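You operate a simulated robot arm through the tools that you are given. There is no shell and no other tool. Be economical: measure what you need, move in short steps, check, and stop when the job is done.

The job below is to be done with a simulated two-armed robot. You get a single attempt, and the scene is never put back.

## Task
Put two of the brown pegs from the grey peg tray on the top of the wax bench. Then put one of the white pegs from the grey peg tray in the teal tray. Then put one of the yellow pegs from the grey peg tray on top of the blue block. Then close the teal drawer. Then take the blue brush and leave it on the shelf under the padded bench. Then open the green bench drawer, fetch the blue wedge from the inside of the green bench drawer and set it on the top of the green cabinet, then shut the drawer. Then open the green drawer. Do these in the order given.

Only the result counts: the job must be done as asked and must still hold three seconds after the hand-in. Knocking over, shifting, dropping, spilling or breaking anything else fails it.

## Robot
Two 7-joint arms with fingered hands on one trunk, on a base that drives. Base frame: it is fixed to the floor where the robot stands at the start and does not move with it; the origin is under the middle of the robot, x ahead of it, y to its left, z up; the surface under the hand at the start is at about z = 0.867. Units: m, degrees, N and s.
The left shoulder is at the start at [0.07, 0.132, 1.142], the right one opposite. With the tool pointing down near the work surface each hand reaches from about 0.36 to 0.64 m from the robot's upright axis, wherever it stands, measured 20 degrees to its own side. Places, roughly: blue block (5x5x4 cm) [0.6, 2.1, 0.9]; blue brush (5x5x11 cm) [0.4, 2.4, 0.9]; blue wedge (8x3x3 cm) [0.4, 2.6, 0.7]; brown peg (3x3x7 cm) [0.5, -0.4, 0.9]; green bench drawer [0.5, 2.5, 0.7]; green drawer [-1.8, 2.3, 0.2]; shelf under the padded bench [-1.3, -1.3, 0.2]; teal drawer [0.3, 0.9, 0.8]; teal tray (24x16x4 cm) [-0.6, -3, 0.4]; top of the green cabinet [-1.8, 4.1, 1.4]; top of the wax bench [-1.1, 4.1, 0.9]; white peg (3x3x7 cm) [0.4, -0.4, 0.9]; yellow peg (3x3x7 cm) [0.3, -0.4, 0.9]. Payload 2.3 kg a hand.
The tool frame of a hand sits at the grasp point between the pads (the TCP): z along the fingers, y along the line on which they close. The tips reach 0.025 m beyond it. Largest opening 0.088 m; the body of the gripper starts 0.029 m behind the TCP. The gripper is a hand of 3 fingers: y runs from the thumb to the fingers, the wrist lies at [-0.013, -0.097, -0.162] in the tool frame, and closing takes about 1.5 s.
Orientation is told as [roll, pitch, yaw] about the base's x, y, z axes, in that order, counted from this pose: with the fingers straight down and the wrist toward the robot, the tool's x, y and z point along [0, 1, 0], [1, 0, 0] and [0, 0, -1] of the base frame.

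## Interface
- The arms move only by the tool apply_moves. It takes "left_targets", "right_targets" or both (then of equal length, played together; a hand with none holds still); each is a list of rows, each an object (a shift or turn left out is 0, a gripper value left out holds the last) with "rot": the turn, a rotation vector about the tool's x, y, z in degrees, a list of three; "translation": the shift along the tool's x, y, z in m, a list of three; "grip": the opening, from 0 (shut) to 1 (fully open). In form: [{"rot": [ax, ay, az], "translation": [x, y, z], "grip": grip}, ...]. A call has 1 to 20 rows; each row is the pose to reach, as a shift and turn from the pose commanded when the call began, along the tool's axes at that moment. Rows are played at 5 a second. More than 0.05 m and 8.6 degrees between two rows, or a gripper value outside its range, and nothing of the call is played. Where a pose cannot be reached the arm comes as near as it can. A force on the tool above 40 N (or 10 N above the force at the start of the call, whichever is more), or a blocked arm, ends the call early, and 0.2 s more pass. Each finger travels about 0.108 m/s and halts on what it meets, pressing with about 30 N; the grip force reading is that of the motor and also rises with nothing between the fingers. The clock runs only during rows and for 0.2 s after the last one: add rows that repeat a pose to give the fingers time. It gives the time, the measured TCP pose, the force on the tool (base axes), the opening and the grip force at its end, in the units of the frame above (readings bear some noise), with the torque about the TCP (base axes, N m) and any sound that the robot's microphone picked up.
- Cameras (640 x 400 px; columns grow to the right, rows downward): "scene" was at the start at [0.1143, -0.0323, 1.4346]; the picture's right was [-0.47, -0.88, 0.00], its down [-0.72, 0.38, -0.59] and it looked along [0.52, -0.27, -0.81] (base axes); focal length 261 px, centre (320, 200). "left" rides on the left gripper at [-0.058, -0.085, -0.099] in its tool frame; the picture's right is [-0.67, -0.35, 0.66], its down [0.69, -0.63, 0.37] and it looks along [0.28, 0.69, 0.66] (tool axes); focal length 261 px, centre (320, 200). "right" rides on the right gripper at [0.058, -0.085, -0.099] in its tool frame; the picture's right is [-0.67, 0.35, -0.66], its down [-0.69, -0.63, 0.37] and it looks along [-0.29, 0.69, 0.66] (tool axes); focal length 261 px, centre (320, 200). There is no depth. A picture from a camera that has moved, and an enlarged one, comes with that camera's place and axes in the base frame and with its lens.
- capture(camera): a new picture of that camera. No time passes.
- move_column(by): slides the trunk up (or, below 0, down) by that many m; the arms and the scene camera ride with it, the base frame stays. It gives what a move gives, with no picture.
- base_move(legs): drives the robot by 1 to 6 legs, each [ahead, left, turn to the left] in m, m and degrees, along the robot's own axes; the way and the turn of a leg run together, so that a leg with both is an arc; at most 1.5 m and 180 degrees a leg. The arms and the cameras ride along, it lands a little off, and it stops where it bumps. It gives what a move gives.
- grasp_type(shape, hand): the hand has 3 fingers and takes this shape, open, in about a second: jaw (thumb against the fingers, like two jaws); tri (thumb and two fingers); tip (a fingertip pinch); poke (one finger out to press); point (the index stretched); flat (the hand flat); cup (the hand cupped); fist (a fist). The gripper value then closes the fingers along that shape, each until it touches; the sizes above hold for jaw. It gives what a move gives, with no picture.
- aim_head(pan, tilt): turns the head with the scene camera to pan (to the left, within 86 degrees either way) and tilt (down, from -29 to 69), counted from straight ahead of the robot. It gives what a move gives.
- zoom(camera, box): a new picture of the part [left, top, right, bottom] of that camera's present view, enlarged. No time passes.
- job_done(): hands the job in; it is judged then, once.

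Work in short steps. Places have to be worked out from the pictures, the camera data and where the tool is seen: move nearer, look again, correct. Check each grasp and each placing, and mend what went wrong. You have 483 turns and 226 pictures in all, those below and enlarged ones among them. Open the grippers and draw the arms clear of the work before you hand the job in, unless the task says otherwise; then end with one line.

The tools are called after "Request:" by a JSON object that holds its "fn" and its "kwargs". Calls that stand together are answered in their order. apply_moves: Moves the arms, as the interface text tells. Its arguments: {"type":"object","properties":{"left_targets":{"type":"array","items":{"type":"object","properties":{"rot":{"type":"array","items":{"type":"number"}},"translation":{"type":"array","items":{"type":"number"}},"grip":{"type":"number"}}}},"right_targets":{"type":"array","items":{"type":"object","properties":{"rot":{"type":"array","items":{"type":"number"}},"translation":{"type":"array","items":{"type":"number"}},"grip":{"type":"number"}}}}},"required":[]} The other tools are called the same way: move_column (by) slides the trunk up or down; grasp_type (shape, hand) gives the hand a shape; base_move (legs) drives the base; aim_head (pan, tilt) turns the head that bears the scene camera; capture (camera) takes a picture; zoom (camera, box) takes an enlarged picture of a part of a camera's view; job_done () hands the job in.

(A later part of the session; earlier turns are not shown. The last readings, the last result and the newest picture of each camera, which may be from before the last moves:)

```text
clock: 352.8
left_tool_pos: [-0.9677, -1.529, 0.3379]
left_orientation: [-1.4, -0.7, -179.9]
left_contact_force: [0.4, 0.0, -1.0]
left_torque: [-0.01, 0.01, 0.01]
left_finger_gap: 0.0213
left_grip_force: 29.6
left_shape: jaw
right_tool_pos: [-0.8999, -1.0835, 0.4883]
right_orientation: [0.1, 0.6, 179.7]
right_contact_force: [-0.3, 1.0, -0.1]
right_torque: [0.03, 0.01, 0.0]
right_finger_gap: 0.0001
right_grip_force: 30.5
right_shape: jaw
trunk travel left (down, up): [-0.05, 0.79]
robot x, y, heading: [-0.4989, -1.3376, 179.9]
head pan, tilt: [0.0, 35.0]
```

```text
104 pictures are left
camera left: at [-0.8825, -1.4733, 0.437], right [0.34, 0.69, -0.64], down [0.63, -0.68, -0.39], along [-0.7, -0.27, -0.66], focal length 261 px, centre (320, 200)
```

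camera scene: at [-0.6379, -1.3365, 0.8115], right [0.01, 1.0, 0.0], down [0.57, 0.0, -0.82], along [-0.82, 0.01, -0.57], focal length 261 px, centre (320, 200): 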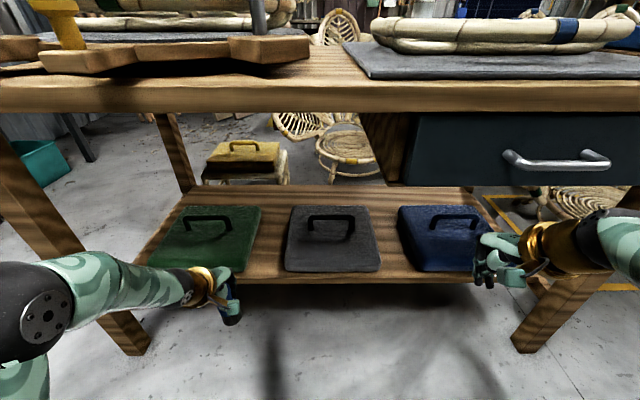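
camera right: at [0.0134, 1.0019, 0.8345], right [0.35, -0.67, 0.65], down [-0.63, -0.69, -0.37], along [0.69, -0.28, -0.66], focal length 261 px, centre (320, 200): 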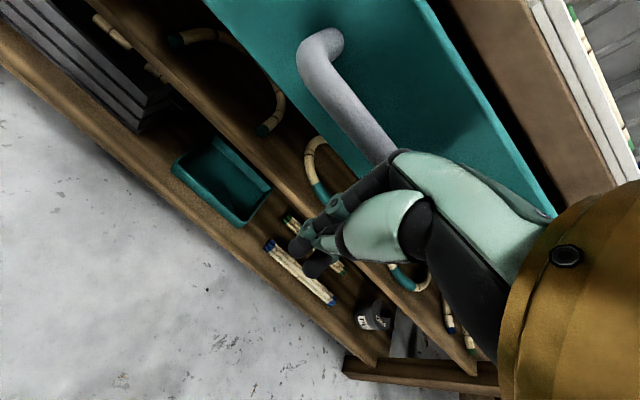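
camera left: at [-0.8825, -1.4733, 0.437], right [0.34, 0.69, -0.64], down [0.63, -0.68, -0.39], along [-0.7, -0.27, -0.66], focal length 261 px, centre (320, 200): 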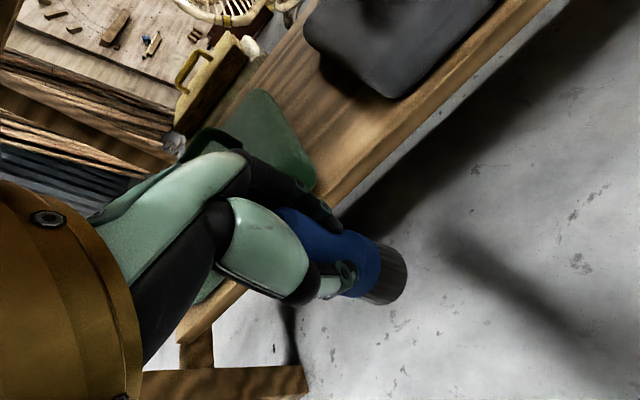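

Combining both views, the gap is centred at y≈-1.485. I'll lower and pull back the right hand so it can't meet the drawer, then move in: base a bit, and left arm the rest.

Request:
{"fn": "apply_moves", "kwargs": {"right_targets": [{"translation": [0, -0.02, 0.03]}, {"translation": [0, -0.03, 0.07]}, {"translation": [0, -0.03, 0.11]}, {"translation": [0, -0.03, 0.15]}, {"translation": [0, -0.03, 0.15]}]}}

Request:
{"fn": "base_move", "kwargs": {"legs": [[0.09, -0.044, 0]]}}

Request:
{"fn": "apply_moves", "kwargs": {"left_targets": [{"translation": [0, 0.03, 0]}, {"translation": [0, 0.06, 0]}, {"translation": [0, 0.085, 0]}, {"translation": [0, 0.085, 0]}]}}

Request:
{"fn": "capture", "kwargs": {"camera": "left"}}

Request:
{"fn": "capture", "kwargs": {"camera": "scene"}}

```text
clock: 354.0
left_tool_pos: [-0.9684, -1.5296, 0.3388]
left_orientation: [-1.4, -0.8, -179.9]
left_contact_force: [0.9, -0.3, -0.7]
left_torque: [0.02, -0.02, 0.02]
left_finger_gap: 0.0216
left_grip_force: 30.3
left_shape: jaw
right_tool_pos: [-0.8719, -1.0837, 0.3383]
right_orientation: [0.1, 0.5, 179.7]
right_contact_force: [-0.5, 0.0, -0.1]
right_torque: [0.02, -0.02, -0.02]
right_finger_gap: 0.0
right_grip_force: 30.3
right_shape: jaw
trunk travel left (down, up): [-0.05, 0.79]
robot x, y, heading: [-0.5005, -1.3395, 179.8]
head pan, tilt: [0.0, 35.0]
```

```text
clock: 355.2
left_tool_pos: [-1.0582, -1.4867, 0.3375]
left_orientation: [-1.2, -0.7, -179.9]
left_contact_force: [0.0, -0.1, -1.2]
left_torque: [0.02, 0.01, -0.01]
left_finger_gap: 0.0216
left_grip_force: 29.8
left_shape: jaw
right_tool_pos: [-0.9632, -1.0414, 0.337]
right_orientation: [0.1, 0.5, 179.7]
right_contact_force: [-0.2, 0.8, 0.0]
right_torque: [-0.02, 0.01, -0.01]
right_finger_gap: 0.0
right_grip_force: 30.1
right_shape: jaw
trunk travel left (down, up): [-0.05, 0.79]
robot x, y, heading: [-0.5907, -1.2976, 179.2]
head pan, tilt: [0.0, 35.0]
```

```text
clock: 356.2
left_tool_pos: [-1.1428, -1.4887, 0.3422]
left_orientation: [-1.4, -0.7, -179.8]
left_contact_force: [-0.1, -0.3, -0.2]
left_torque: [-0.01, -0.01, 0.0]
left_finger_gap: 0.0212
left_grip_force: 29.6
left_shape: jaw
right_tool_pos: [-0.9622, -1.041, 0.3374]
right_orientation: [0.2, 0.6, 179.7]
right_contact_force: [-0.4, -0.3, 0.1]
right_torque: [-0.01, -0.01, 0.02]
right_finger_gap: 0.0
right_grip_force: 30.1
right_shape: jaw
trunk travel left (down, up): [-0.05, 0.79]
robot x, y, heading: [-0.5896, -1.2945, 179.7]
head pan, tilt: [0.0, 35.0]
```

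```text
103 pictures are left
camera left: at [-1.0576, -1.4324, 0.4404], right [0.34, 0.69, -0.64], down [0.63, -0.67, -0.39], along [-0.7, -0.27, -0.66], focal length 261 px, centre (320, 200)
```

left: 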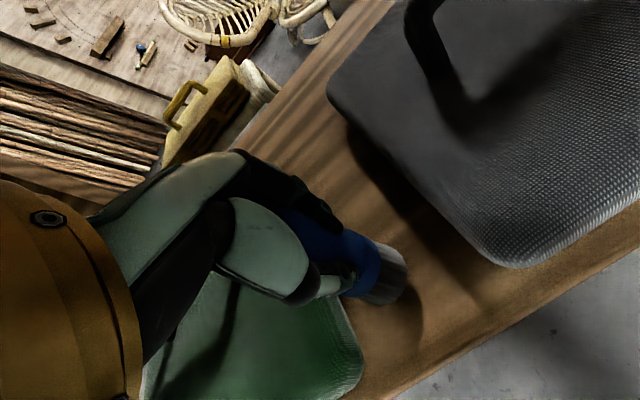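

```text
102 pictures are left
camera scene: at [-0.7281, -1.2931, 0.8115], right [0.01, 1.0, 0.0], down [0.57, 0.0, -0.82], along [-0.82, 0.01, -0.57], focal length 261 px, centre (320, 200)
```

scene: 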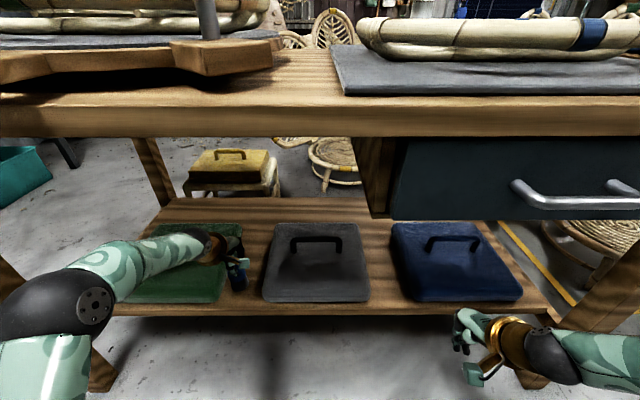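

The brush is centred in the gap. I'll go 2 cm further in and lower to contact.

Request:
{"fn": "apply_moves", "kwargs": {"left_targets": [{"translation": [0, 0.02, 0.01]}, {"translation": [0, 0.02, 0.02]}, {"translation": [0, 0.02, 0.028]}, {"translation": [0, 0.02, 0.036]}, {"translation": [0, 0.02, 0.036]}]}}

```text
clock: 357.1
left_tool_pos: [-1.1645, -1.4871, 0.3268]
left_orientation: [-1.5, -2.6, -179.7]
left_contact_force: [3.6, 0.4, 26.5]
left_torque: [-0.05, -0.15, 0.02]
left_finger_gap: 0.0242
left_grip_force: 29.7
left_shape: jaw
right_tool_pos: [-0.9611, -1.0404, 0.3398]
right_orientation: [0.2, 0.2, 179.8]
right_contact_force: [0.5, -0.1, -0.9]
right_torque: [-0.01, 0.02, -0.03]
right_finger_gap: 0.0
right_grip_force: 30.1
right_shape: jaw
trunk travel left (down, up): [-0.05, 0.79]
robot x, y, heading: [-0.5887, -1.295, 179.9]
head pan, tilt: [0.0, 35.0]
stopped in row 4 (left hand): the force on the tool passed its limit at 46 N (the readings are from after the stop); the commanded pose is now the measured one
```

Contact with the shelf. I'll ease up slightly, release, and lift off a little to check.

Request:
{"fn": "apply_moves", "kwargs": {"left_targets": [{"translation": [0, 0, -0.004]}, {"translation": [0, 0, -0.004], "rot": [-1, 0, 0]}, {"translation": [0, 0, -0.004], "grip": 0.5}, {"translation": [0, 0, -0.004], "grip": 0.85}, {"translation": [0, 0, -0.004]}, {"translation": [0, 0, -0.004]}, {"translation": [0, 0, -0.004]}]}}

Request:
{"fn": "capture", "kwargs": {"camera": "left"}}

```text
clock: 358.6
left_tool_pos: [-1.1662, -1.4868, 0.3218]
left_orientation: [-1.4, -1.6, -179.6]
left_contact_force: [0.9, 0.6, -0.5]
left_torque: [0.01, 0.0, -0.02]
left_finger_gap: 0.0745
left_grip_force: 0.0
left_shape: jaw
right_tool_pos: [-0.9623, -1.0416, 0.3383]
right_orientation: [0.1, 0.5, 179.9]
right_contact_force: [-0.2, -0.1, 0.0]
right_torque: [-0.01, 0.01, -0.01]
right_finger_gap: 0.0
right_grip_force: 30.0
right_shape: jaw
trunk travel left (down, up): [-0.05, 0.79]
robot x, y, heading: [-0.5874, -1.2943, 179.8]
head pan, tilt: [0.0, 35.0]
```

```text
101 pictures are left
camera left: at [-1.079, -1.43, 0.4198], right [0.33, 0.69, -0.65], down [0.62, -0.67, -0.4], along [-0.71, -0.27, -0.65], focal length 261 px, centre (320, 200)
```

left: 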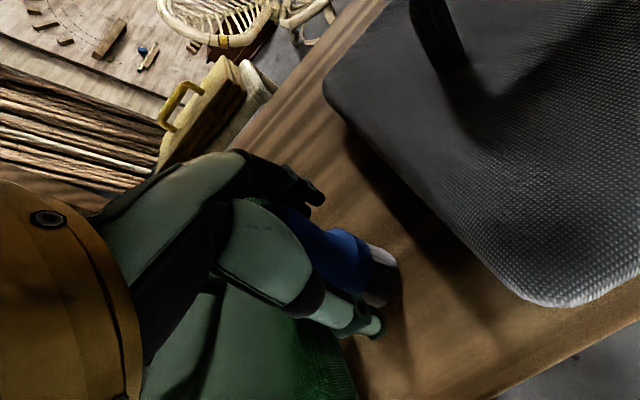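

The brush stands free between the open fingers. I'll rise vertically past its top, then pull back.

Request:
{"fn": "apply_moves", "kwargs": {"left_targets": [{"translation": [0, 0, -0.02]}, {"translation": [0, 0, -0.04]}, {"translation": [0, 0, -0.06]}, {"translation": [0, 0, -0.075]}, {"translation": [0, -0.03, -0.078]}, {"translation": [0, -0.07, -0.08]}, {"translation": [0, -0.1, -0.08]}, {"translation": [0, -0.1, -0.08]}]}}

Request:
{"fn": "base_move", "kwargs": {"legs": [[-0.2, 0, 0]]}}

Request:
{"fn": "capture", "kwargs": {"camera": "scene"}}

```text
clock: 360.4
left_tool_pos: [-1.0643, -1.4854, 0.3988]
left_orientation: [-1.6, -1.7, -179.7]
left_contact_force: [0.1, 0.1, -1.0]
left_torque: [-0.01, 0.0, -0.01]
left_finger_gap: 0.0746
left_grip_force: 0.1
left_shape: jaw
right_tool_pos: [-0.9628, -1.0407, 0.338]
right_orientation: [0.1, 0.6, 179.8]
right_contact_force: [0.2, -0.2, 0.2]
right_torque: [-0.01, -0.01, -0.04]
right_finger_gap: 0.0
right_grip_force: 29.4
right_shape: jaw
trunk travel left (down, up): [-0.05, 0.79]
robot x, y, heading: [-0.5891, -1.2944, 179.6]
head pan, tilt: [0.0, 35.0]
```

```text
clock: 362.0
left_tool_pos: [-0.8648, -1.4872, 0.3983]
left_orientation: [-1.4, -1.6, -179.7]
left_contact_force: [0.6, 1.1, 0.1]
left_torque: [-0.02, -0.02, 0.0]
left_finger_gap: 0.0745
left_grip_force: 0.0
left_shape: jaw
right_tool_pos: [-0.764, -1.0413, 0.3393]
right_orientation: [0.2, 0.5, 179.7]
right_contact_force: [0.4, 0.1, -0.6]
right_torque: [-0.01, 0.01, 0.03]
right_finger_gap: 0.0002
right_grip_force: 30.3
right_shape: jaw
trunk travel left (down, up): [-0.05, 0.79]
robot x, y, heading: [-0.3924, -1.2973, 179.7]
head pan, tilt: [0.0, 35.0]
```

```text
100 pictures are left
camera scene: at [-0.5298, -1.2943, 0.8116], right [0.01, 1.0, 0.0], down [0.57, 0.0, -0.82], along [-0.82, 0.0, -0.57], focal length 261 px, centre (320, 200)
```

scene: 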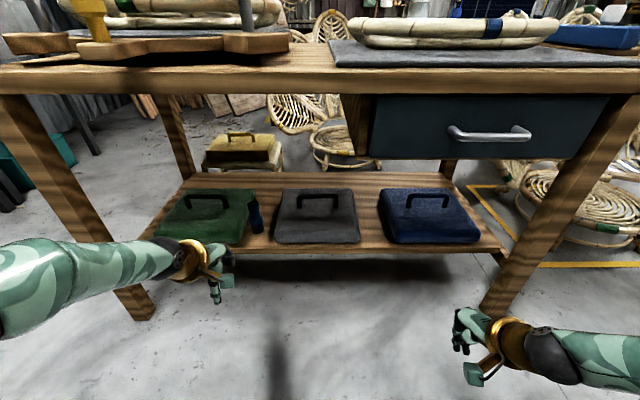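

The brush stands on the shelf between the boxes. Next is the green bench drawer: I'll raise the trunk, return up the aisle, turn round, and go to y≈2.5.

Request:
{"fn": "move_column", "kwargs": {"by": 0.4}}

Request:
{"fn": "base_move", "kwargs": {"legs": [[0, -1.45, 0], [-0.05, 0, 180], [0, 1.2, 0], [0, 1.2, 0]]}}

Request:
{"fn": "capture", "kwargs": {"camera": "scene"}}

```text
clock: 365.9
left_tool_pos: [-0.8657, -1.4866, 0.7995]
left_orientation: [-1.5, -1.7, -179.7]
left_contact_force: [0.3, -0.6, 0.3]
left_torque: [0.01, -0.02, 0.03]
left_finger_gap: 0.0745
left_grip_force: 0.2
left_shape: jaw
right_tool_pos: [-0.7644, -1.0419, 0.7372]
right_orientation: [0.2, 0.5, 179.8]
right_contact_force: [0.0, 0.1, 0.5]
right_torque: [-0.01, 0.02, 0.01]
right_finger_gap: 0.0002
right_grip_force: 30.5
right_shape: jaw
trunk travel left (down, up): [-0.45, 0.39]
robot x, y, heading: [-0.3905, -1.2948, 179.4]
head pan, tilt: [0.0, 35.0]
```

```text
clock: 391.8
left_tool_pos: [0.2359, 2.7611, 0.7955]
left_orientation: [-1.3, -0.3, -3.1]
left_contact_force: [-24.2, -5.0, -7.0]
left_torque: [0.08, -0.18, -0.05]
left_finger_gap: 0.0682
left_grip_force: 0.1
left_shape: jaw
right_tool_pos: [0.118, 2.323, 0.7404]
right_orientation: [0.1, 0.2, -3.3]
right_contact_force: [-0.8, 0.4, -0.3]
right_torque: [0.0, -0.02, 0.03]
right_finger_gap: 0.0
right_grip_force: 30.5
right_shape: jaw
trunk travel left (down, up): [-0.45, 0.39]
robot x, y, heading: [-0.2386, 2.5968, -3.5]
head pan, tilt: [0.0, 35.0]
stopped in leg 4: the force on the tool passed its limit at 43 N (the readings are from after the stop); the commanded pose is now the measured one
```

```text
99 pictures are left
camera scene: at [-0.1071, 2.5914, 1.2124], right [-0.06, -1.0, 0.0], down [-0.57, 0.03, -0.82], along [0.82, -0.05, -0.57], focal length 261 px, centre (320, 200)
```

scene: 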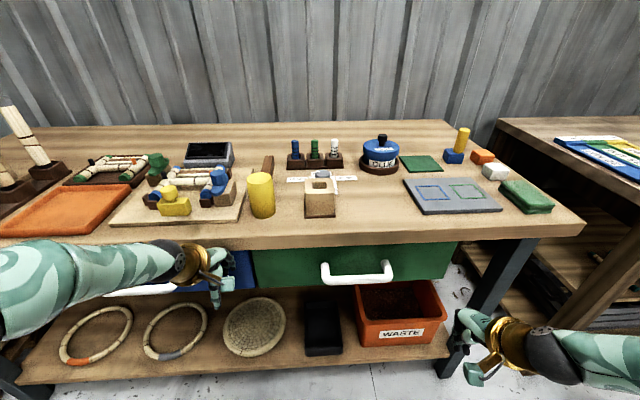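

Drift brought the left hand against the blue drawer front, a light contact. I'll back straight off 0.12 m and square up.

Request:
{"fn": "base_move", "kwargs": {"legs": [[-0.14, 0, 0], [0, -0.05, 3.4]]}}

Request:
{"fn": "capture", "kwargs": {"camera": "scene"}}

```text
clock: 393.6
left_tool_pos: [0.0932, 2.7488, 0.7949]
left_orientation: [-1.4, -0.6, 0.5]
left_contact_force: [-1.1, -0.4, 0.2]
left_torque: [-0.02, 0.02, -0.02]
left_finger_gap: 0.0748
left_grip_force: 0.0
left_shape: jaw
right_tool_pos: [-0.0007, 2.3053, 0.7383]
right_orientation: [0.2, 0.6, 0.2]
right_contact_force: [-0.3, 0.0, 0.4]
right_torque: [0.02, 0.02, 0.01]
right_finger_gap: 0.0
right_grip_force: 29.6
right_shape: jaw
trunk travel left (down, up): [-0.45, 0.39]
robot x, y, heading: [-0.3751, 2.5535, 0.1]
head pan, tilt: [0.0, 35.0]
```

```text
98 pictures are left
camera scene: at [-0.2386, 2.5588, 1.2116], right [0.0, -1.0, 0.0], down [-0.57, 0.0, -0.82], along [0.82, 0.0, -0.57], focal length 261 px, centre (320, 200)
```

scene: 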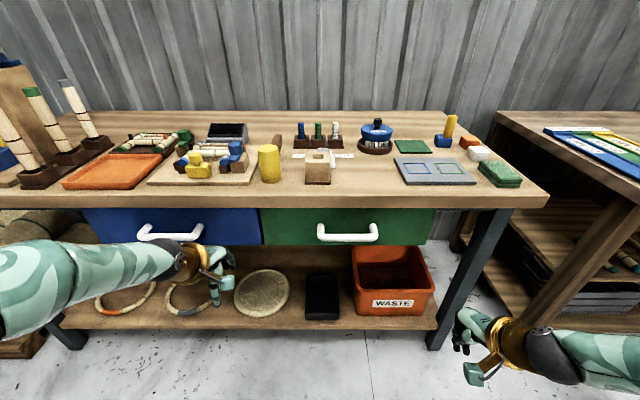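

Nothing was disturbed. Triangulated, the green drawer's handle bar is at (0.26, 2.487, 0.748). I'll pull the left hand in, tilt the right hand 20° back and open it slightly, then line up at y.

Request:
{"fn": "apply_moves", "kwargs": {"left_targets": [{"translation": [0, -0.03, 0]}, {"translation": [0, -0.06, 0]}, {"translation": [0, -0.09, 0]}, {"translation": [0, -0.1, 0]}, {"translation": [0, -0.1, 0]}], "right_targets": [{"rot": [-5, 0, 0], "translation": [0.02, 0, -0.03], "grip": 0.4}, {"rot": [-10, 0, 0], "translation": [0.04, 0.0, -0.06]}, {"rot": [-15, 0, 0], "translation": [0.06, 0.0, -0.09]}, {"rot": [-20, 0, 0], "translation": [0.08, 0.0, -0.1]}, {"rot": [-20, 0, 0], "translation": [0.08, 0.0, -0.1]}]}}

Request:
{"fn": "base_move", "kwargs": {"legs": [[0.08, 0.1, 0]]}}

Request:
{"fn": "capture", "kwargs": {"camera": "right"}}

```text
clock: 394.8
left_tool_pos: [0.0049, 2.7519, 0.7956]
left_orientation: [-0.3, -2.3, 1.3]
left_contact_force: [-0.3, -0.6, 0.1]
left_torque: [0.0, 0.06, -0.04]
left_finger_gap: 0.0746
left_grip_force: 0.1
left_shape: jaw
left hand out of reach, approached as far as the arm can: row 4
right_tool_pos: [0.0133, 2.3724, 0.8255]
right_orientation: [0.3, -19.6, 0.1]
right_contact_force: [-0.2, -0.9, -0.9]
right_torque: [-0.03, 0.0, -0.01]
right_finger_gap: 0.0159
right_grip_force: 0.0
right_shape: jaw
right hand out of reach, approached as far as the arm can: row 2, 3, 4, 5
trunk travel left (down, up): [-0.45, 0.39]
robot x, y, heading: [-0.3739, 2.5529, 0.1]
head pan, tilt: [0.0, 35.0]
```

```text
clock: 396.1
left_tool_pos: [0.0838, 2.849, 0.7971]
left_orientation: [-0.2, -2.2, 1.4]
left_contact_force: [-0.4, -0.3, 0.8]
left_torque: [0.02, 0.0, 0.0]
left_finger_gap: 0.0748
left_grip_force: 0.1
left_shape: jaw
right_tool_pos: [0.0927, 2.4691, 0.8249]
right_orientation: [0.0, -19.5, 0.2]
right_contact_force: [-0.3, -0.2, 0.0]
right_torque: [0.03, 0.03, -0.02]
right_finger_gap: 0.0164
right_grip_force: 0.1
right_shape: jaw
trunk travel left (down, up): [-0.45, 0.39]
robot x, y, heading: [-0.2989, 2.6533, 0.1]
head pan, tilt: [0.0, 35.0]
```

```text
97 pictures are left
camera right: at [-0.0194, 2.5267, 0.891], right [0.11, -0.67, 0.73], down [-0.47, -0.69, -0.56], along [0.88, -0.28, -0.39], focal length 261 px, centre (320, 200)
```

right: 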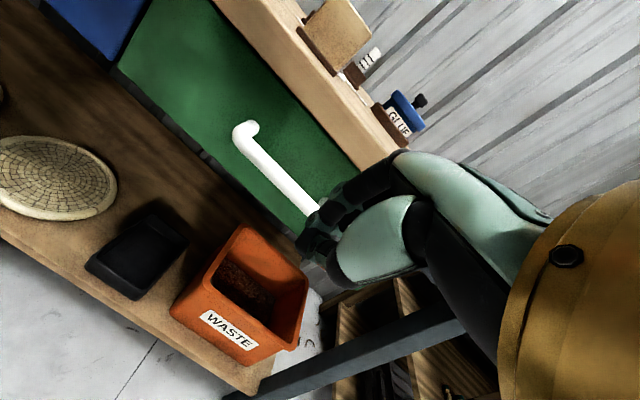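

The wrist view puts the bar at (0.26, 2.49, 0.757). I'll open the fingers more and approach along the tilted tool axis from above.

Request:
{"fn": "apply_moves", "kwargs": {"right_targets": [{"translation": [0.006, 0.03, 0.01], "grip": 0.55}, {"translation": [0.012, 0.065, 0.02]}, {"translation": [0.018, 0.1, 0.03]}, {"translation": [0.018, 0.127, 0.046]}, {"translation": [0.018, 0.127, 0.046]}]}}

Request:
{"fn": "capture", "kwargs": {"camera": "right"}}

Request:
{"fn": "capture", "kwargs": {"camera": "scene"}}

```text
clock: 397.3
left_tool_pos: [0.083, 2.8489, 0.7973]
left_orientation: [-0.3, -2.3, 1.5]
left_contact_force: [0.0, -0.1, -0.3]
left_torque: [-0.01, 0.0, 0.02]
left_finger_gap: 0.0745
left_grip_force: 0.1
left_shape: jaw
right_tool_pos: [0.2268, 2.488, 0.8251]
right_orientation: [0.0, -19.4, 0.3]
right_contact_force: [0.0, 0.0, 0.4]
right_torque: [0.01, 0.01, -0.01]
right_finger_gap: 0.0428
right_grip_force: 0.1
right_shape: jaw
trunk travel left (down, up): [-0.45, 0.39]
robot x, y, heading: [-0.2979, 2.6525, 0.4]
head pan, tilt: [0.0, 35.0]
```

```text
96 pictures are left
camera right: at [0.1151, 2.5459, 0.8904], right [0.11, -0.67, 0.73], down [-0.47, -0.69, -0.56], along [0.88, -0.28, -0.39], focal length 261 px, centre (320, 200)
```

right: 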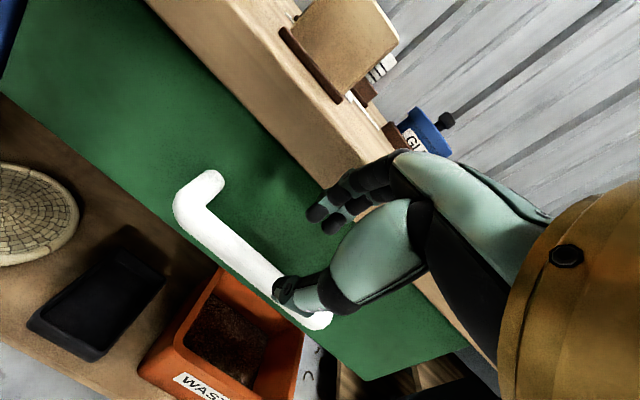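

```text
95 pictures are left
camera scene: at [-0.1601, 2.6545, 1.2116], right [0.01, -1.0, 0.0], down [-0.57, 0.0, -0.82], along [0.82, 0.0, -0.57], focal length 261 px, centre (320, 200)
```

scene: 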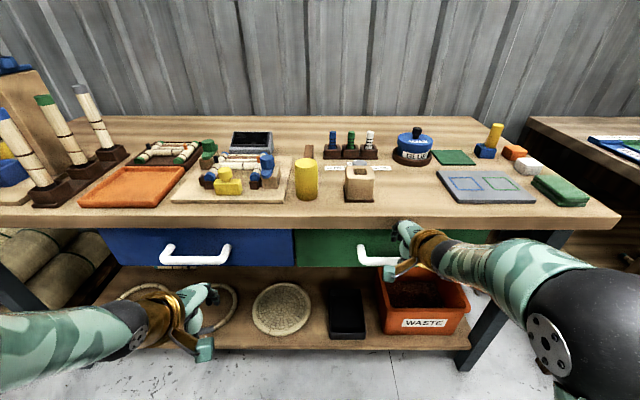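

The bar lies between thumb and fingers as planned. I'll go down along the tool axis.

Request:
{"fn": "apply_moves", "kwargs": {"right_targets": [{"translation": [0, 0, 0.02]}, {"translation": [0, 0, 0.04]}, {"translation": [0, 0, 0.055]}, {"translation": [0, 0, 0.07]}, {"translation": [0, 0, 0.078]}, {"translation": [0, 0, 0.078]}]}}

Request:
{"fn": "capture", "kwargs": {"camera": "right"}}

```text
clock: 398.7
left_tool_pos: [0.0831, 2.8492, 0.7983]
left_orientation: [-0.3, -2.2, 1.5]
left_contact_force: [1.0, -0.4, 0.2]
left_torque: [-0.01, 0.0, 0.02]
left_finger_gap: 0.0747
left_grip_force: 0.1
left_shape: jaw
right_tool_pos: [0.2539, 2.4877, 0.7503]
right_orientation: [0.1, -19.4, 0.3]
right_contact_force: [-2.4, -0.2, 1.2]
right_torque: [0.0, -0.07, -0.01]
right_finger_gap: 0.0475
right_grip_force: 0.0
right_shape: jaw
trunk travel left (down, up): [-0.45, 0.39]
robot x, y, heading: [-0.2966, 2.6507, 0.5]
head pan, tilt: [0.0, 35.0]
```

```text
94 pictures are left
camera right: at [0.1408, 2.5455, 0.816], right [0.11, -0.67, 0.73], down [-0.47, -0.69, -0.56], along [0.88, -0.28, -0.39], focal length 261 px, centre (320, 200)
```

right: 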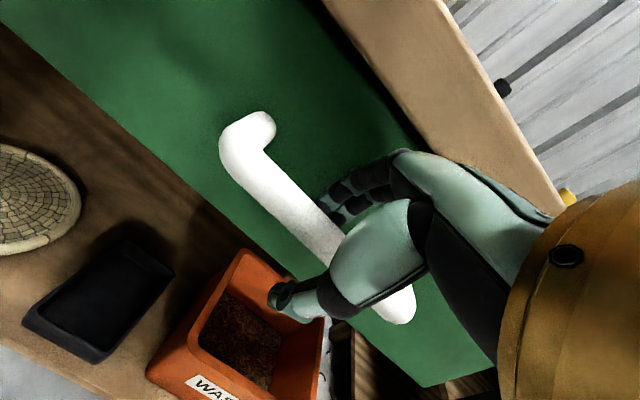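

The bar is hooked: fingers behind it, thumb in front. I'll close and pull back with the base.

Request:
{"fn": "apply_moves", "kwargs": {"right_targets": [{"grip": 0.3}, {"grip": 0.1}, {"grip": 0.0}, {"grip": 0.0}, {"grip": 0.0}, {"grip": 0.0}]}}

Request:
{"fn": "base_move", "kwargs": {"legs": [[-0.12, 0, 0]]}}

Request:
{"fn": "capture", "kwargs": {"camera": "scene"}}

```text
clock: 400.1
left_tool_pos: [0.086, 2.8472, 0.7962]
left_orientation: [-0.2, -2.0, 1.5]
left_contact_force: [0.2, 0.5, 0.2]
left_torque: [-0.01, -0.02, 0.0]
left_finger_gap: 0.0746
left_grip_force: 0.0
left_shape: jaw
right_tool_pos: [0.2551, 2.4881, 0.7483]
right_orientation: [0.1, -19.3, 0.2]
right_contact_force: [-4.1, 1.7, -11.6]
right_torque: [0.03, 0.03, -0.03]
right_finger_gap: 0.0051
right_grip_force: 29.9
right_shape: jaw
trunk travel left (down, up): [-0.45, 0.39]
robot x, y, heading: [-0.2995, 2.651, 0.3]
head pan, tilt: [0.0, 35.0]
```

```text
clock: 401.3
left_tool_pos: [-0.0344, 2.8483, 0.7953]
left_orientation: [-0.2, -1.8, 1.7]
left_contact_force: [-0.2, -0.6, 0.3]
left_torque: [0.0, -0.01, 0.01]
left_finger_gap: 0.0745
left_grip_force: 0.0
left_shape: jaw
right_tool_pos: [0.1369, 2.4874, 0.7491]
right_orientation: [0.3, -19.3, 0.4]
right_contact_force: [2.5, 1.1, -14.5]
right_torque: [0.02, 0.0, -0.05]
right_finger_gap: 0.0059
right_grip_force: 30.1
right_shape: jaw
trunk travel left (down, up): [-0.45, 0.39]
robot x, y, heading: [-0.4188, 2.6502, 0.2]
head pan, tilt: [0.0, 35.0]
```

```text
93 pictures are left
camera scene: at [-0.2759, 2.653, 1.211], right [0.01, -1.0, 0.0], down [-0.58, 0.0, -0.82], along [0.82, 0.01, -0.58], focal length 261 px, centre (320, 200)
```

scene: 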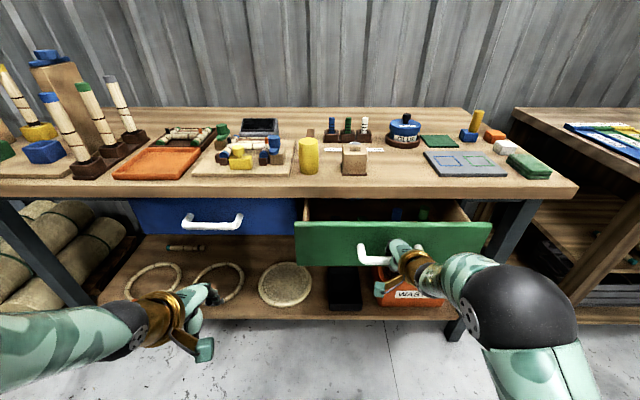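

The drawer is sliding out. I'll pull another 0.12 m.

Request:
{"fn": "base_move", "kwargs": {"legs": [[-0.12, 0, 0]]}}

Request:
{"fn": "aim_head", "kwargs": {"pan": 0, "tilt": 40}}

Request:
{"fn": "capture", "kwargs": {"camera": "scene"}}

```text
clock: 402.5
left_tool_pos: [-0.1524, 2.8483, 0.795]
left_orientation: [-0.2, -1.9, 1.8]
left_contact_force: [-0.4, 0.1, -0.7]
left_torque: [0.01, 0.0, 0.01]
left_finger_gap: 0.0745
left_grip_force: 0.0
left_shape: jaw
right_tool_pos: [0.0181, 2.4886, 0.7477]
right_orientation: [0.2, -19.3, 0.6]
right_contact_force: [1.6, 1.1, -13.7]
right_torque: [0.07, 0.03, -0.01]
right_finger_gap: 0.006
right_grip_force: 29.9
right_shape: jaw
trunk travel left (down, up): [-0.45, 0.39]
robot x, y, heading: [-0.5356, 2.6501, 0.3]
head pan, tilt: [0.0, 35.0]
```

```text
clock: 403.2
left_tool_pos: [-0.1535, 2.8487, 0.7958]
left_orientation: [-0.1, -2.0, 1.8]
left_contact_force: [0.6, -0.2, 0.0]
left_torque: [0.04, -0.02, 0.01]
left_finger_gap: 0.0745
left_grip_force: 0.0
left_shape: jaw
right_tool_pos: [0.0169, 2.4876, 0.7482]
right_orientation: [0.0, -19.3, 0.6]
right_contact_force: [-3.5, 0.0, -13.1]
right_torque: [0.03, 0.03, -0.04]
right_finger_gap: 0.0059
right_grip_force: 30.3
right_shape: jaw
trunk travel left (down, up): [-0.45, 0.39]
robot x, y, heading: [-0.5357, 2.6516, 0.6]
head pan, tilt: [0.0, 40.0]
```

```text
92 pictures are left
camera scene: at [-0.3984, 2.6522, 1.2036], right [0.01, -1.0, 0.0], down [-0.64, -0.01, -0.76], along [0.76, 0.01, -0.64], focal length 261 px, centre (320, 200)
```

scene: 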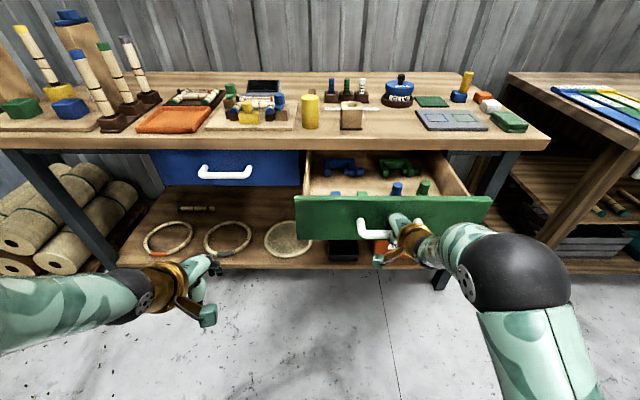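

Open about 0.24 m. I'll release the bar, withdraw up and back, then raise the trunk to look inside.

Request:
{"fn": "apply_moves", "kwargs": {"right_targets": [{"grip": 0.3}, {"grip": 0.6}, {"grip": 0.6}, {"grip": 0.6}, {"grip": 0.6}, {"translation": [0, 0, -0.03]}, {"translation": [0, 0, -0.07]}, {"translation": [0, -0.03, -0.1]}, {"translation": [0, -0.07, -0.11]}, {"translation": [0, -0.07, -0.11]}]}}

Request:
{"fn": "move_column", "kwargs": {"by": 0.25}}

Request:
{"fn": "aim_head", "kwargs": {"pan": 0, "tilt": 45}}

Request:
{"fn": "zoom", "kwargs": {"camera": "scene", "box": [220, 120, 520, 308]}}

```text
clock: 405.4
left_tool_pos: [-0.1549, 2.8494, 0.7967]
left_orientation: [-0.2, -2.1, 1.9]
left_contact_force: [0.6, 0.4, 0.3]
left_torque: [0.02, -0.02, 0.01]
left_finger_gap: 0.0744
left_grip_force: 0.1
left_shape: jaw
right_tool_pos: [-0.0885, 2.488, 0.8322]
right_orientation: [0.1, -19.5, 0.5]
right_contact_force: [0.0, 0.3, -0.1]
right_torque: [-0.02, 0.03, -0.03]
right_finger_gap: 0.0524
right_grip_force: 0.1
right_shape: jaw
trunk travel left (down, up): [-0.45, 0.39]
robot x, y, heading: [-0.5375, 2.6519, 0.3]
head pan, tilt: [0.0, 40.0]
```

```text
clock: 408.0
left_tool_pos: [-0.1566, 2.8492, 1.0473]
left_orientation: [-0.2, -2.2, 1.7]
left_contact_force: [0.3, -0.3, 0.8]
left_torque: [0.02, -0.04, -0.02]
left_finger_gap: 0.0746
left_grip_force: 0.1
left_shape: jaw
right_tool_pos: [-0.0881, 2.4861, 1.0805]
right_orientation: [0.0, -19.5, 0.6]
right_contact_force: [-0.4, -1.0, 0.3]
right_torque: [0.0, 0.0, 0.02]
right_finger_gap: 0.0526
right_grip_force: 0.0
right_shape: jaw
trunk travel left (down, up): [-0.7, 0.14]
robot x, y, heading: [-0.5343, 2.65, 0.3]
head pan, tilt: [0.0, 40.0]
```

```text
clock: 408.6
left_tool_pos: [-0.1552, 2.8495, 1.0463]
left_orientation: [-0.2, -2.1, 1.8]
left_contact_force: [0.5, 0.0, 0.0]
left_torque: [0.0, -0.02, -0.02]
left_finger_gap: 0.0746
left_grip_force: 0.1
left_shape: jaw
right_tool_pos: [-0.0872, 2.4864, 1.082]
right_orientation: [0.0, -19.5, 0.6]
right_contact_force: [0.0, -0.2, -0.3]
right_torque: [0.02, -0.03, -0.03]
right_finger_gap: 0.0525
right_grip_force: 0.1
right_shape: jaw
trunk travel left (down, up): [-0.7, 0.14]
robot x, y, heading: [-0.5371, 2.6508, 0.6]
head pan, tilt: [0.0, 45.0]
```

```text
2.13 times, centred on (370, 214) of scene
camera zoom: at [-0.4051, 2.6532, 1.4468], right [0.01, -1.0, 0.0], down [-0.71, -0.01, -0.71], along [0.71, 0.01, -0.71], focal length 555 px, centre (214, 170)
```

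zoom: 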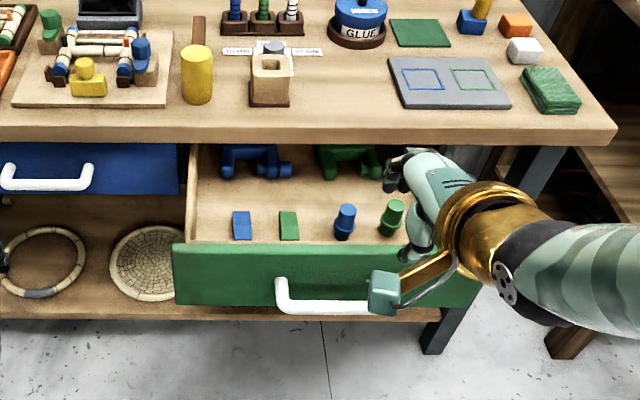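

The small blue block at left in the drawer is the wedge, about (0.207, 2.615), long side along x. I'll bring the left hand over it and turn it to close across its width.

Request:
{"fn": "base_move", "kwargs": {"legs": [[0.21, -0.2, -0.5]]}}

Request:
{"fn": "apply_moves", "kwargs": {"left_targets": [{"rot": [0, 0, 8], "translation": [0, 0.012, 0], "grip": 0.75}, {"rot": [0, 0, 16], "translation": [0, 0.024, 0]}, {"rot": [0, 0, 24], "translation": [0, 0.036, 0]}, {"rot": [0, 0, 32], "translation": [0, 0.048, 0]}, {"rot": [0, 0, 40], "translation": [0, 0.06, 0]}, {"rot": [0, 0, 48], "translation": [0, 0.072, 0]}, {"rot": [0, 0, 56], "translation": [0, 0.084, 0]}, {"rot": [0, 0, 64], "translation": [0, 0.096, 0]}, {"rot": [0, 0, 72], "translation": [0, 0.108, 0]}, {"rot": [0, 0, 80], "translation": [0, 0.12, 0]}, {"rot": [0, 0, 88], "translation": [0, 0.13, 0]}, {"rot": [0, 0, 91], "translation": [0, 0.14, 0]}, {"rot": [0, 0, 91], "translation": [0, 0.14, 0]}]}}

Request:
{"fn": "capture", "kwargs": {"camera": "left"}}

Request:
{"fn": "capture", "kwargs": {"camera": "scene"}}

```text
clock: 410.6
left_tool_pos: [0.0584, 2.653, 1.0468]
left_orientation: [-0.3, -2.2, 1.4]
left_contact_force: [0.5, 0.3, -0.6]
left_torque: [0.0, 0.0, 0.0]
left_finger_gap: 0.0749
left_grip_force: 0.0
left_shape: jaw
right_tool_pos: [0.1236, 2.2898, 1.0821]
right_orientation: [0.0, -19.7, 0.2]
right_contact_force: [0.4, -0.1, 0.3]
right_torque: [0.01, -0.02, 0.02]
right_finger_gap: 0.0524
right_grip_force: 0.0
right_shape: jaw
trunk travel left (down, up): [-0.7, 0.14]
robot x, y, heading: [-0.323, 2.4519, 0.4]
head pan, tilt: [0.0, 45.0]
```

```text
clock: 413.4
left_tool_pos: [0.1702, 2.6484, 1.0488]
left_orientation: [2.2, -0.4, -87.3]
left_contact_force: [-0.6, 0.2, 0.3]
left_torque: [-0.02, -0.03, 0.01]
left_finger_gap: 0.0663
left_grip_force: 0.1
left_shape: jaw
left hand out of reach, approached as far as the arm can: row 11, 12, 13
right_tool_pos: [0.1255, 2.2891, 1.0812]
right_orientation: [0.1, -19.5, 0.1]
right_contact_force: [1.2, 0.1, -1.0]
right_torque: [0.04, 0.01, 0.0]
right_finger_gap: 0.0524
right_grip_force: 0.0
right_shape: jaw
trunk travel left (down, up): [-0.7, 0.14]
robot x, y, heading: [-0.3252, 2.4561, 0.3]
head pan, tilt: [0.0, 45.0]
```

```text
90 pictures are left
camera left: at [0.1034, 2.7324, 1.1431], right [-0.66, 0.31, -0.68], down [0.67, 0.66, -0.34], along [0.34, -0.68, -0.64], focal length 261 px, centre (320, 200)
```

left: 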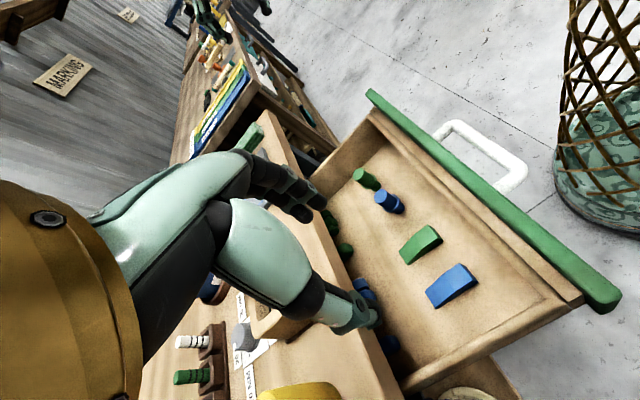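

```text
89 pictures are left
camera scene: at [-0.1913, 2.4566, 1.4467], right [0.0, -1.0, 0.0], down [-0.71, 0.0, -0.71], along [0.71, 0.0, -0.71], focal length 261 px, centre (320, 200)
```

scene: 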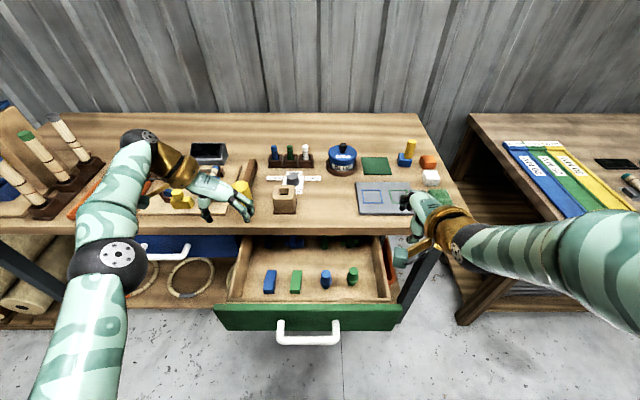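

Triangulated, the wedge is at (0.196, 2.61, 0.705), long axis along x. I'll lower the trunk 0.2 m and bring the hand just above it.

Request:
{"fn": "move_column", "kwargs": {"by": -0.2}}

Request:
{"fn": "apply_moves", "kwargs": {"left_targets": [{"translation": [0.012, 0.02, 0.0], "rot": [0, 0, 1.5]}, {"translation": [0.024, 0.039, 0.02], "rot": [0, 0, 2.7]}, {"translation": [0.024, 0.039, 0.05], "rot": [0, 0, 2.7]}, {"translation": [0.024, 0.039, 0.07], "rot": [0, 0, 2.7]}, {"translation": [0.024, 0.039, 0.07], "rot": [0, 0, 2.7]}]}}

Request:
{"fn": "capture", "kwargs": {"camera": "left"}}

```text
clock: 415.6
left_tool_pos: [0.1686, 2.6496, 0.8476]
left_orientation: [2.2, -0.5, -87.3]
left_contact_force: [0.1, 1.2, 0.3]
left_torque: [0.01, 0.0, -0.03]
left_finger_gap: 0.0663
left_grip_force: 0.0
left_shape: jaw
right_tool_pos: [0.1243, 2.2888, 0.8805]
right_orientation: [0.0, -19.5, 0.2]
right_contact_force: [0.3, 0.6, -0.7]
right_torque: [0.0, 0.01, 0.0]
right_finger_gap: 0.0525
right_grip_force: 0.0
right_shape: jaw
trunk travel left (down, up): [-0.5, 0.34]
robot x, y, heading: [-0.323, 2.4527, 0.1]
head pan, tilt: [0.0, 45.0]
```

```text
clock: 416.8
left_tool_pos: [0.1792, 2.6035, 0.7874]
left_orientation: [2.2, -0.3, -89.9]
left_contact_force: [0.0, -0.5, -0.1]
left_torque: [-0.03, 0.01, 0.02]
left_finger_gap: 0.0663
left_grip_force: 0.0
left_shape: jaw
left hand out of reach, approached as far as the arm can: row 1, 2, 3, 4, 5
right_tool_pos: [0.1258, 2.2894, 0.88]
right_orientation: [0.1, -19.6, 0.2]
right_contact_force: [0.6, 0.2, -0.1]
right_torque: [0.02, -0.02, -0.02]
right_finger_gap: 0.0522
right_grip_force: 0.0
right_shape: jaw
trunk travel left (down, up): [-0.5, 0.34]
robot x, y, heading: [-0.3198, 2.4518, 0.2]
head pan, tilt: [0.0, 45.0]
```

```text
88 pictures are left
camera left: at [0.1165, 2.6889, 0.8822], right [-0.64, 0.35, -0.68], down [0.7, 0.63, -0.34], along [0.31, -0.7, -0.65], focal length 261 px, centre (320, 200)
```

left: 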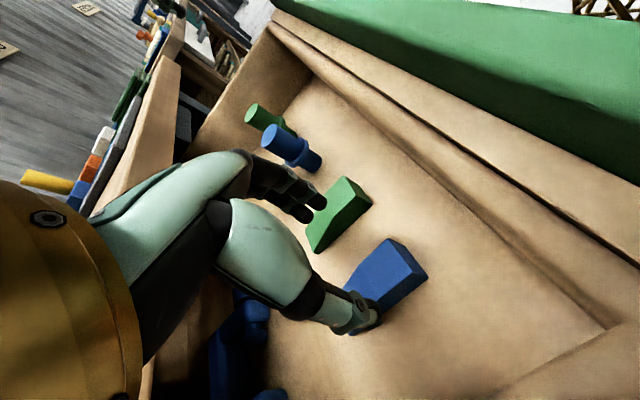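

The wedge appears centred at (0.183, 2.606), nearly under the hand. I'll move the base 4 cm closer to gain reach, compensate, and descend.

Request:
{"fn": "base_move", "kwargs": {"legs": [[0.04, 0, 0]]}}

Request:
{"fn": "apply_moves", "kwargs": {"left_targets": [{"translation": [-0.035, -0.003, 0.0]}, {"translation": [-0.035, -0.003, 0.025]}, {"translation": [-0.035, -0.003, 0.045]}, {"translation": [-0.035, -0.003, 0.045]}]}}

Request:
{"fn": "capture", "kwargs": {"camera": "left"}}

```text
clock: 417.7
left_tool_pos: [0.2184, 2.6026, 0.7867]
left_orientation: [2.3, -0.2, -90.0]
left_contact_force: [-0.8, -0.2, -0.4]
left_torque: [-0.04, 0.0, -0.01]
left_finger_gap: 0.0664
left_grip_force: 0.1
left_shape: jaw
right_tool_pos: [0.1642, 2.2881, 0.8809]
right_orientation: [0.2, -19.6, 0.2]
right_contact_force: [-0.4, 0.2, 0.0]
right_torque: [-0.04, 0.03, 0.0]
right_finger_gap: 0.0522
right_grip_force: 0.0
right_shape: jaw
trunk travel left (down, up): [-0.5, 0.34]
robot x, y, heading: [-0.283, 2.457, 0.3]
head pan, tilt: [0.0, 45.0]
```

```text
clock: 418.7
left_tool_pos: [0.1847, 2.6063, 0.7403]
left_orientation: [2.2, -0.2, -89.9]
left_contact_force: [-0.1, 0.5, -1.1]
left_torque: [0.0, -0.01, -0.02]
left_finger_gap: 0.0663
left_grip_force: 0.1
left_shape: jaw
right_tool_pos: [0.1655, 2.2877, 0.881]
right_orientation: [0.2, -19.5, 0.3]
right_contact_force: [-0.5, 0.6, 0.1]
right_torque: [0.03, 0.0, -0.02]
right_finger_gap: 0.0525
right_grip_force: 0.0
right_shape: jaw
trunk travel left (down, up): [-0.5, 0.34]
robot x, y, heading: [-0.2815, 2.4556, -0.1]
head pan, tilt: [0.0, 45.0]
```

```text
87 pictures are left
camera left: at [0.1236, 2.6915, 0.8363], right [-0.64, 0.35, -0.68], down [0.7, 0.63, -0.34], along [0.31, -0.7, -0.65], focal length 261 px, centre (320, 200)
```

left: 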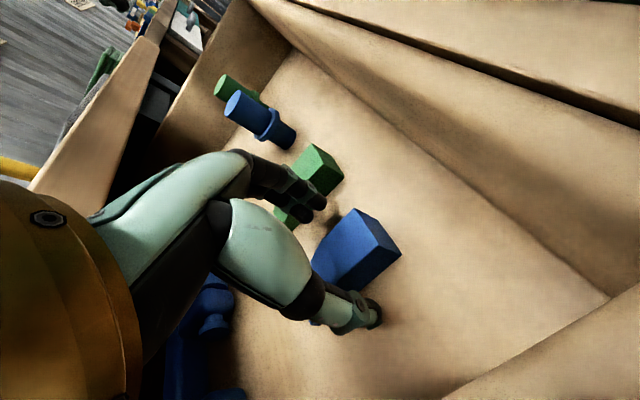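

The wedge is between thumb and fingers. I'll shift 8 mm toward its thick end, descend the last 2 cm and close.

Request:
{"fn": "apply_moves", "kwargs": {"left_targets": [{"translation": [-0.008, 0, 0.008]}, {"translation": [-0.008, 0, 0.016]}, {"translation": [-0.008, 0, 0.02]}, {"translation": [-0.008, 0, 0.02], "grip": 0.5}, {"translation": [-0.008, 0, 0.02], "grip": 0.2}, {"translation": [-0.008, 0, 0.02], "grip": 0.0}, {"translation": [-0.008, 0, 0.02]}, {"translation": [-0.008, 0, 0.02]}, {"translation": [-0.008, 0, 0.02]}, {"translation": [-0.008, 0, 0.02]}]}}

Request:
{"fn": "capture", "kwargs": {"camera": "left"}}

```text
clock: 420.9
left_tool_pos: [0.1752, 2.604, 0.7226]
left_orientation: [2.7, -0.2, -90.1]
left_contact_force: [2.3, -2.1, 28.4]
left_torque: [-0.3, 0.06, 0.05]
left_finger_gap: 0.0301
left_grip_force: 30.3
left_shape: jaw
right_tool_pos: [0.1614, 2.2854, 0.8838]
right_orientation: [0.2, -19.8, 0.1]
right_contact_force: [-0.4, -0.8, -0.5]
right_torque: [0.01, -0.01, 0.01]
right_finger_gap: 0.0524
right_grip_force: 0.0
right_shape: jaw
trunk travel left (down, up): [-0.5, 0.34]
robot x, y, heading: [-0.2823, 2.4523, 0.2]
head pan, tilt: [0.0, 45.0]
```

```text
86 pictures are left
camera left: at [0.1121, 2.6901, 0.8186], right [-0.64, 0.35, -0.69], down [0.7, 0.63, -0.34], along [0.31, -0.7, -0.64], focal length 261 px, centre (320, 200)
```

left: 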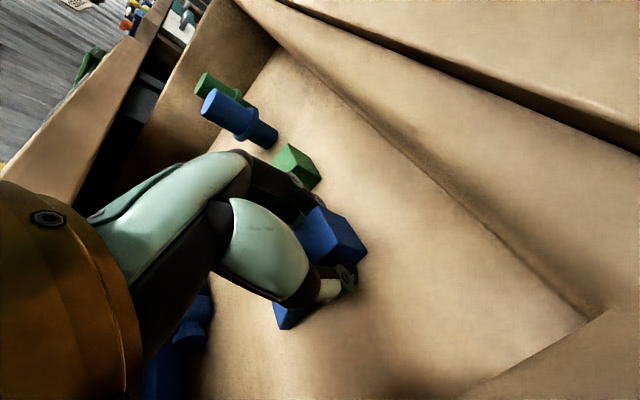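

Gripped (0.0301). I'll lift gently and check.

Request:
{"fn": "apply_moves", "kwargs": {"left_targets": [{"translation": [0, 0, -0.01]}, {"translation": [0, 0, -0.03]}, {"translation": [0, 0, -0.06]}, {"translation": [0, 0, -0.09]}, {"translation": [0, 0, -0.11]}, {"translation": [0, 0, -0.11]}]}}

Request:
{"fn": "move_column", "kwargs": {"by": 0.2}}

Request:
{"fn": "capture", "kwargs": {"camera": "left"}}

```text
clock: 422.3
left_tool_pos: [0.1743, 2.6068, 0.8315]
left_orientation: [2.2, -0.3, -90.0]
left_contact_force: [-0.6, -0.6, -0.8]
left_torque: [-0.01, -0.01, 0.03]
left_finger_gap: 0.0291
left_grip_force: 30.0
left_shape: jaw
right_tool_pos: [0.1654, 2.289, 0.8814]
right_orientation: [0.2, -19.5, 0.2]
right_contact_force: [0.2, -0.2, 0.4]
right_torque: [0.0, 0.0, 0.01]
right_finger_gap: 0.0525
right_grip_force: 0.1
right_shape: jaw
trunk travel left (down, up): [-0.5, 0.34]
robot x, y, heading: [-0.2815, 2.4543, 0.1]
head pan, tilt: [0.0, 45.0]
```

```text
clock: 424.4
left_tool_pos: [0.1746, 2.6062, 1.0307]
left_orientation: [2.2, -0.3, -90.0]
left_contact_force: [-0.2, -0.8, -1.0]
left_torque: [0.01, 0.01, 0.01]
left_finger_gap: 0.0289
left_grip_force: 29.9
left_shape: jaw
right_tool_pos: [0.1641, 2.2878, 1.0818]
right_orientation: [0.1, -19.5, 0.2]
right_contact_force: [0.0, 0.5, 0.0]
right_torque: [0.01, 0.01, 0.03]
right_finger_gap: 0.0527
right_grip_force: 0.0
right_shape: jaw
trunk travel left (down, up): [-0.7, 0.14]
robot x, y, heading: [-0.2807, 2.4528, 0.2]
head pan, tilt: [0.0, 45.0]
```

```text
85 pictures are left
camera left: at [0.1124, 2.692, 1.1265], right [-0.64, 0.35, -0.68], down [0.7, 0.63, -0.34], along [0.31, -0.7, -0.65], focal length 261 px, centre (320, 200)
```

left: 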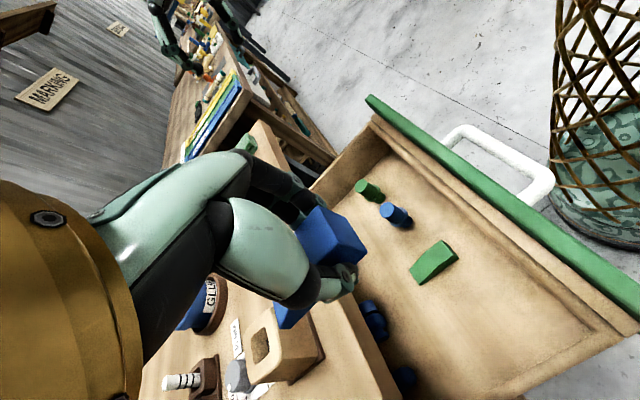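

The wedge is held. I'll back away from the drawer, turn to face +y, and look at the way to the green cabinet.

Request:
{"fn": "base_move", "kwargs": {"legs": [[-0.6, 0, 0], [0, 0, 90]]}}

Request:
{"fn": "aim_head", "kwargs": {"pan": 35, "tilt": 20}}

Request:
{"fn": "capture", "kwargs": {"camera": "scene"}}

```text
clock: 431.7
left_tool_pos: [-1.052, 2.899, 1.0309]
left_orientation: [2.2, -0.3, 1.8]
left_contact_force: [0.3, -0.8, -0.9]
left_torque: [-0.01, 0.02, 0.02]
left_finger_gap: 0.029
left_grip_force: 30.3
left_shape: jaw
right_tool_pos: [-0.7345, 2.9002, 1.0821]
right_orientation: [0.1, -19.5, 92.1]
right_contact_force: [0.5, -0.3, 0.1]
right_torque: [-0.01, 0.01, -0.03]
right_finger_gap: 0.0523
right_grip_force: 0.1
right_shape: jaw
trunk travel left (down, up): [-0.7, 0.14]
robot x, y, heading: [-0.8859, 2.4454, 92.0]
head pan, tilt: [0.0, 45.0]
```

```text
clock: 432.7
left_tool_pos: [-1.0524, 2.9, 1.0304]
left_orientation: [2.3, -0.3, 1.8]
left_contact_force: [-0.6, 0.1, -0.1]
left_torque: [0.0, 0.0, 0.0]
left_finger_gap: 0.029
left_grip_force: 30.2
left_shape: jaw
right_tool_pos: [-0.7345, 2.9004, 1.0806]
right_orientation: [0.1, -19.5, 92.0]
right_contact_force: [0.3, 0.1, 0.7]
right_torque: [-0.01, -0.02, -0.02]
right_finger_gap: 0.0523
right_grip_force: 0.1
right_shape: jaw
trunk travel left (down, up): [-0.7, 0.14]
robot x, y, heading: [-0.8908, 2.4517, 91.7]
head pan, tilt: [35.0, 20.0]
```

```text
84 pictures are left
camera scene: at [-0.9451, 2.5744, 1.4853], right [0.8, 0.6, 0.0], down [0.21, -0.27, -0.94], along [-0.56, 0.75, -0.34], focal length 261 px, centre (320, 200)
```

scene: 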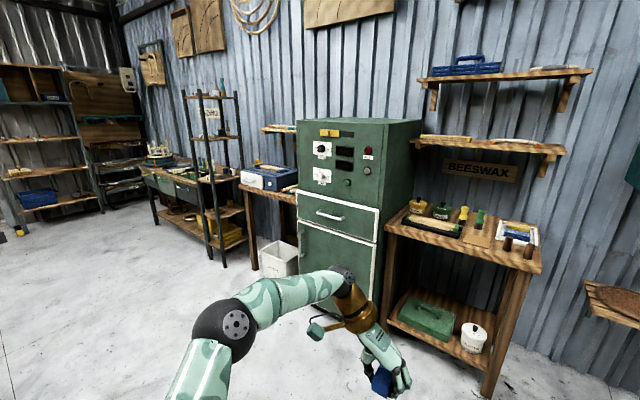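

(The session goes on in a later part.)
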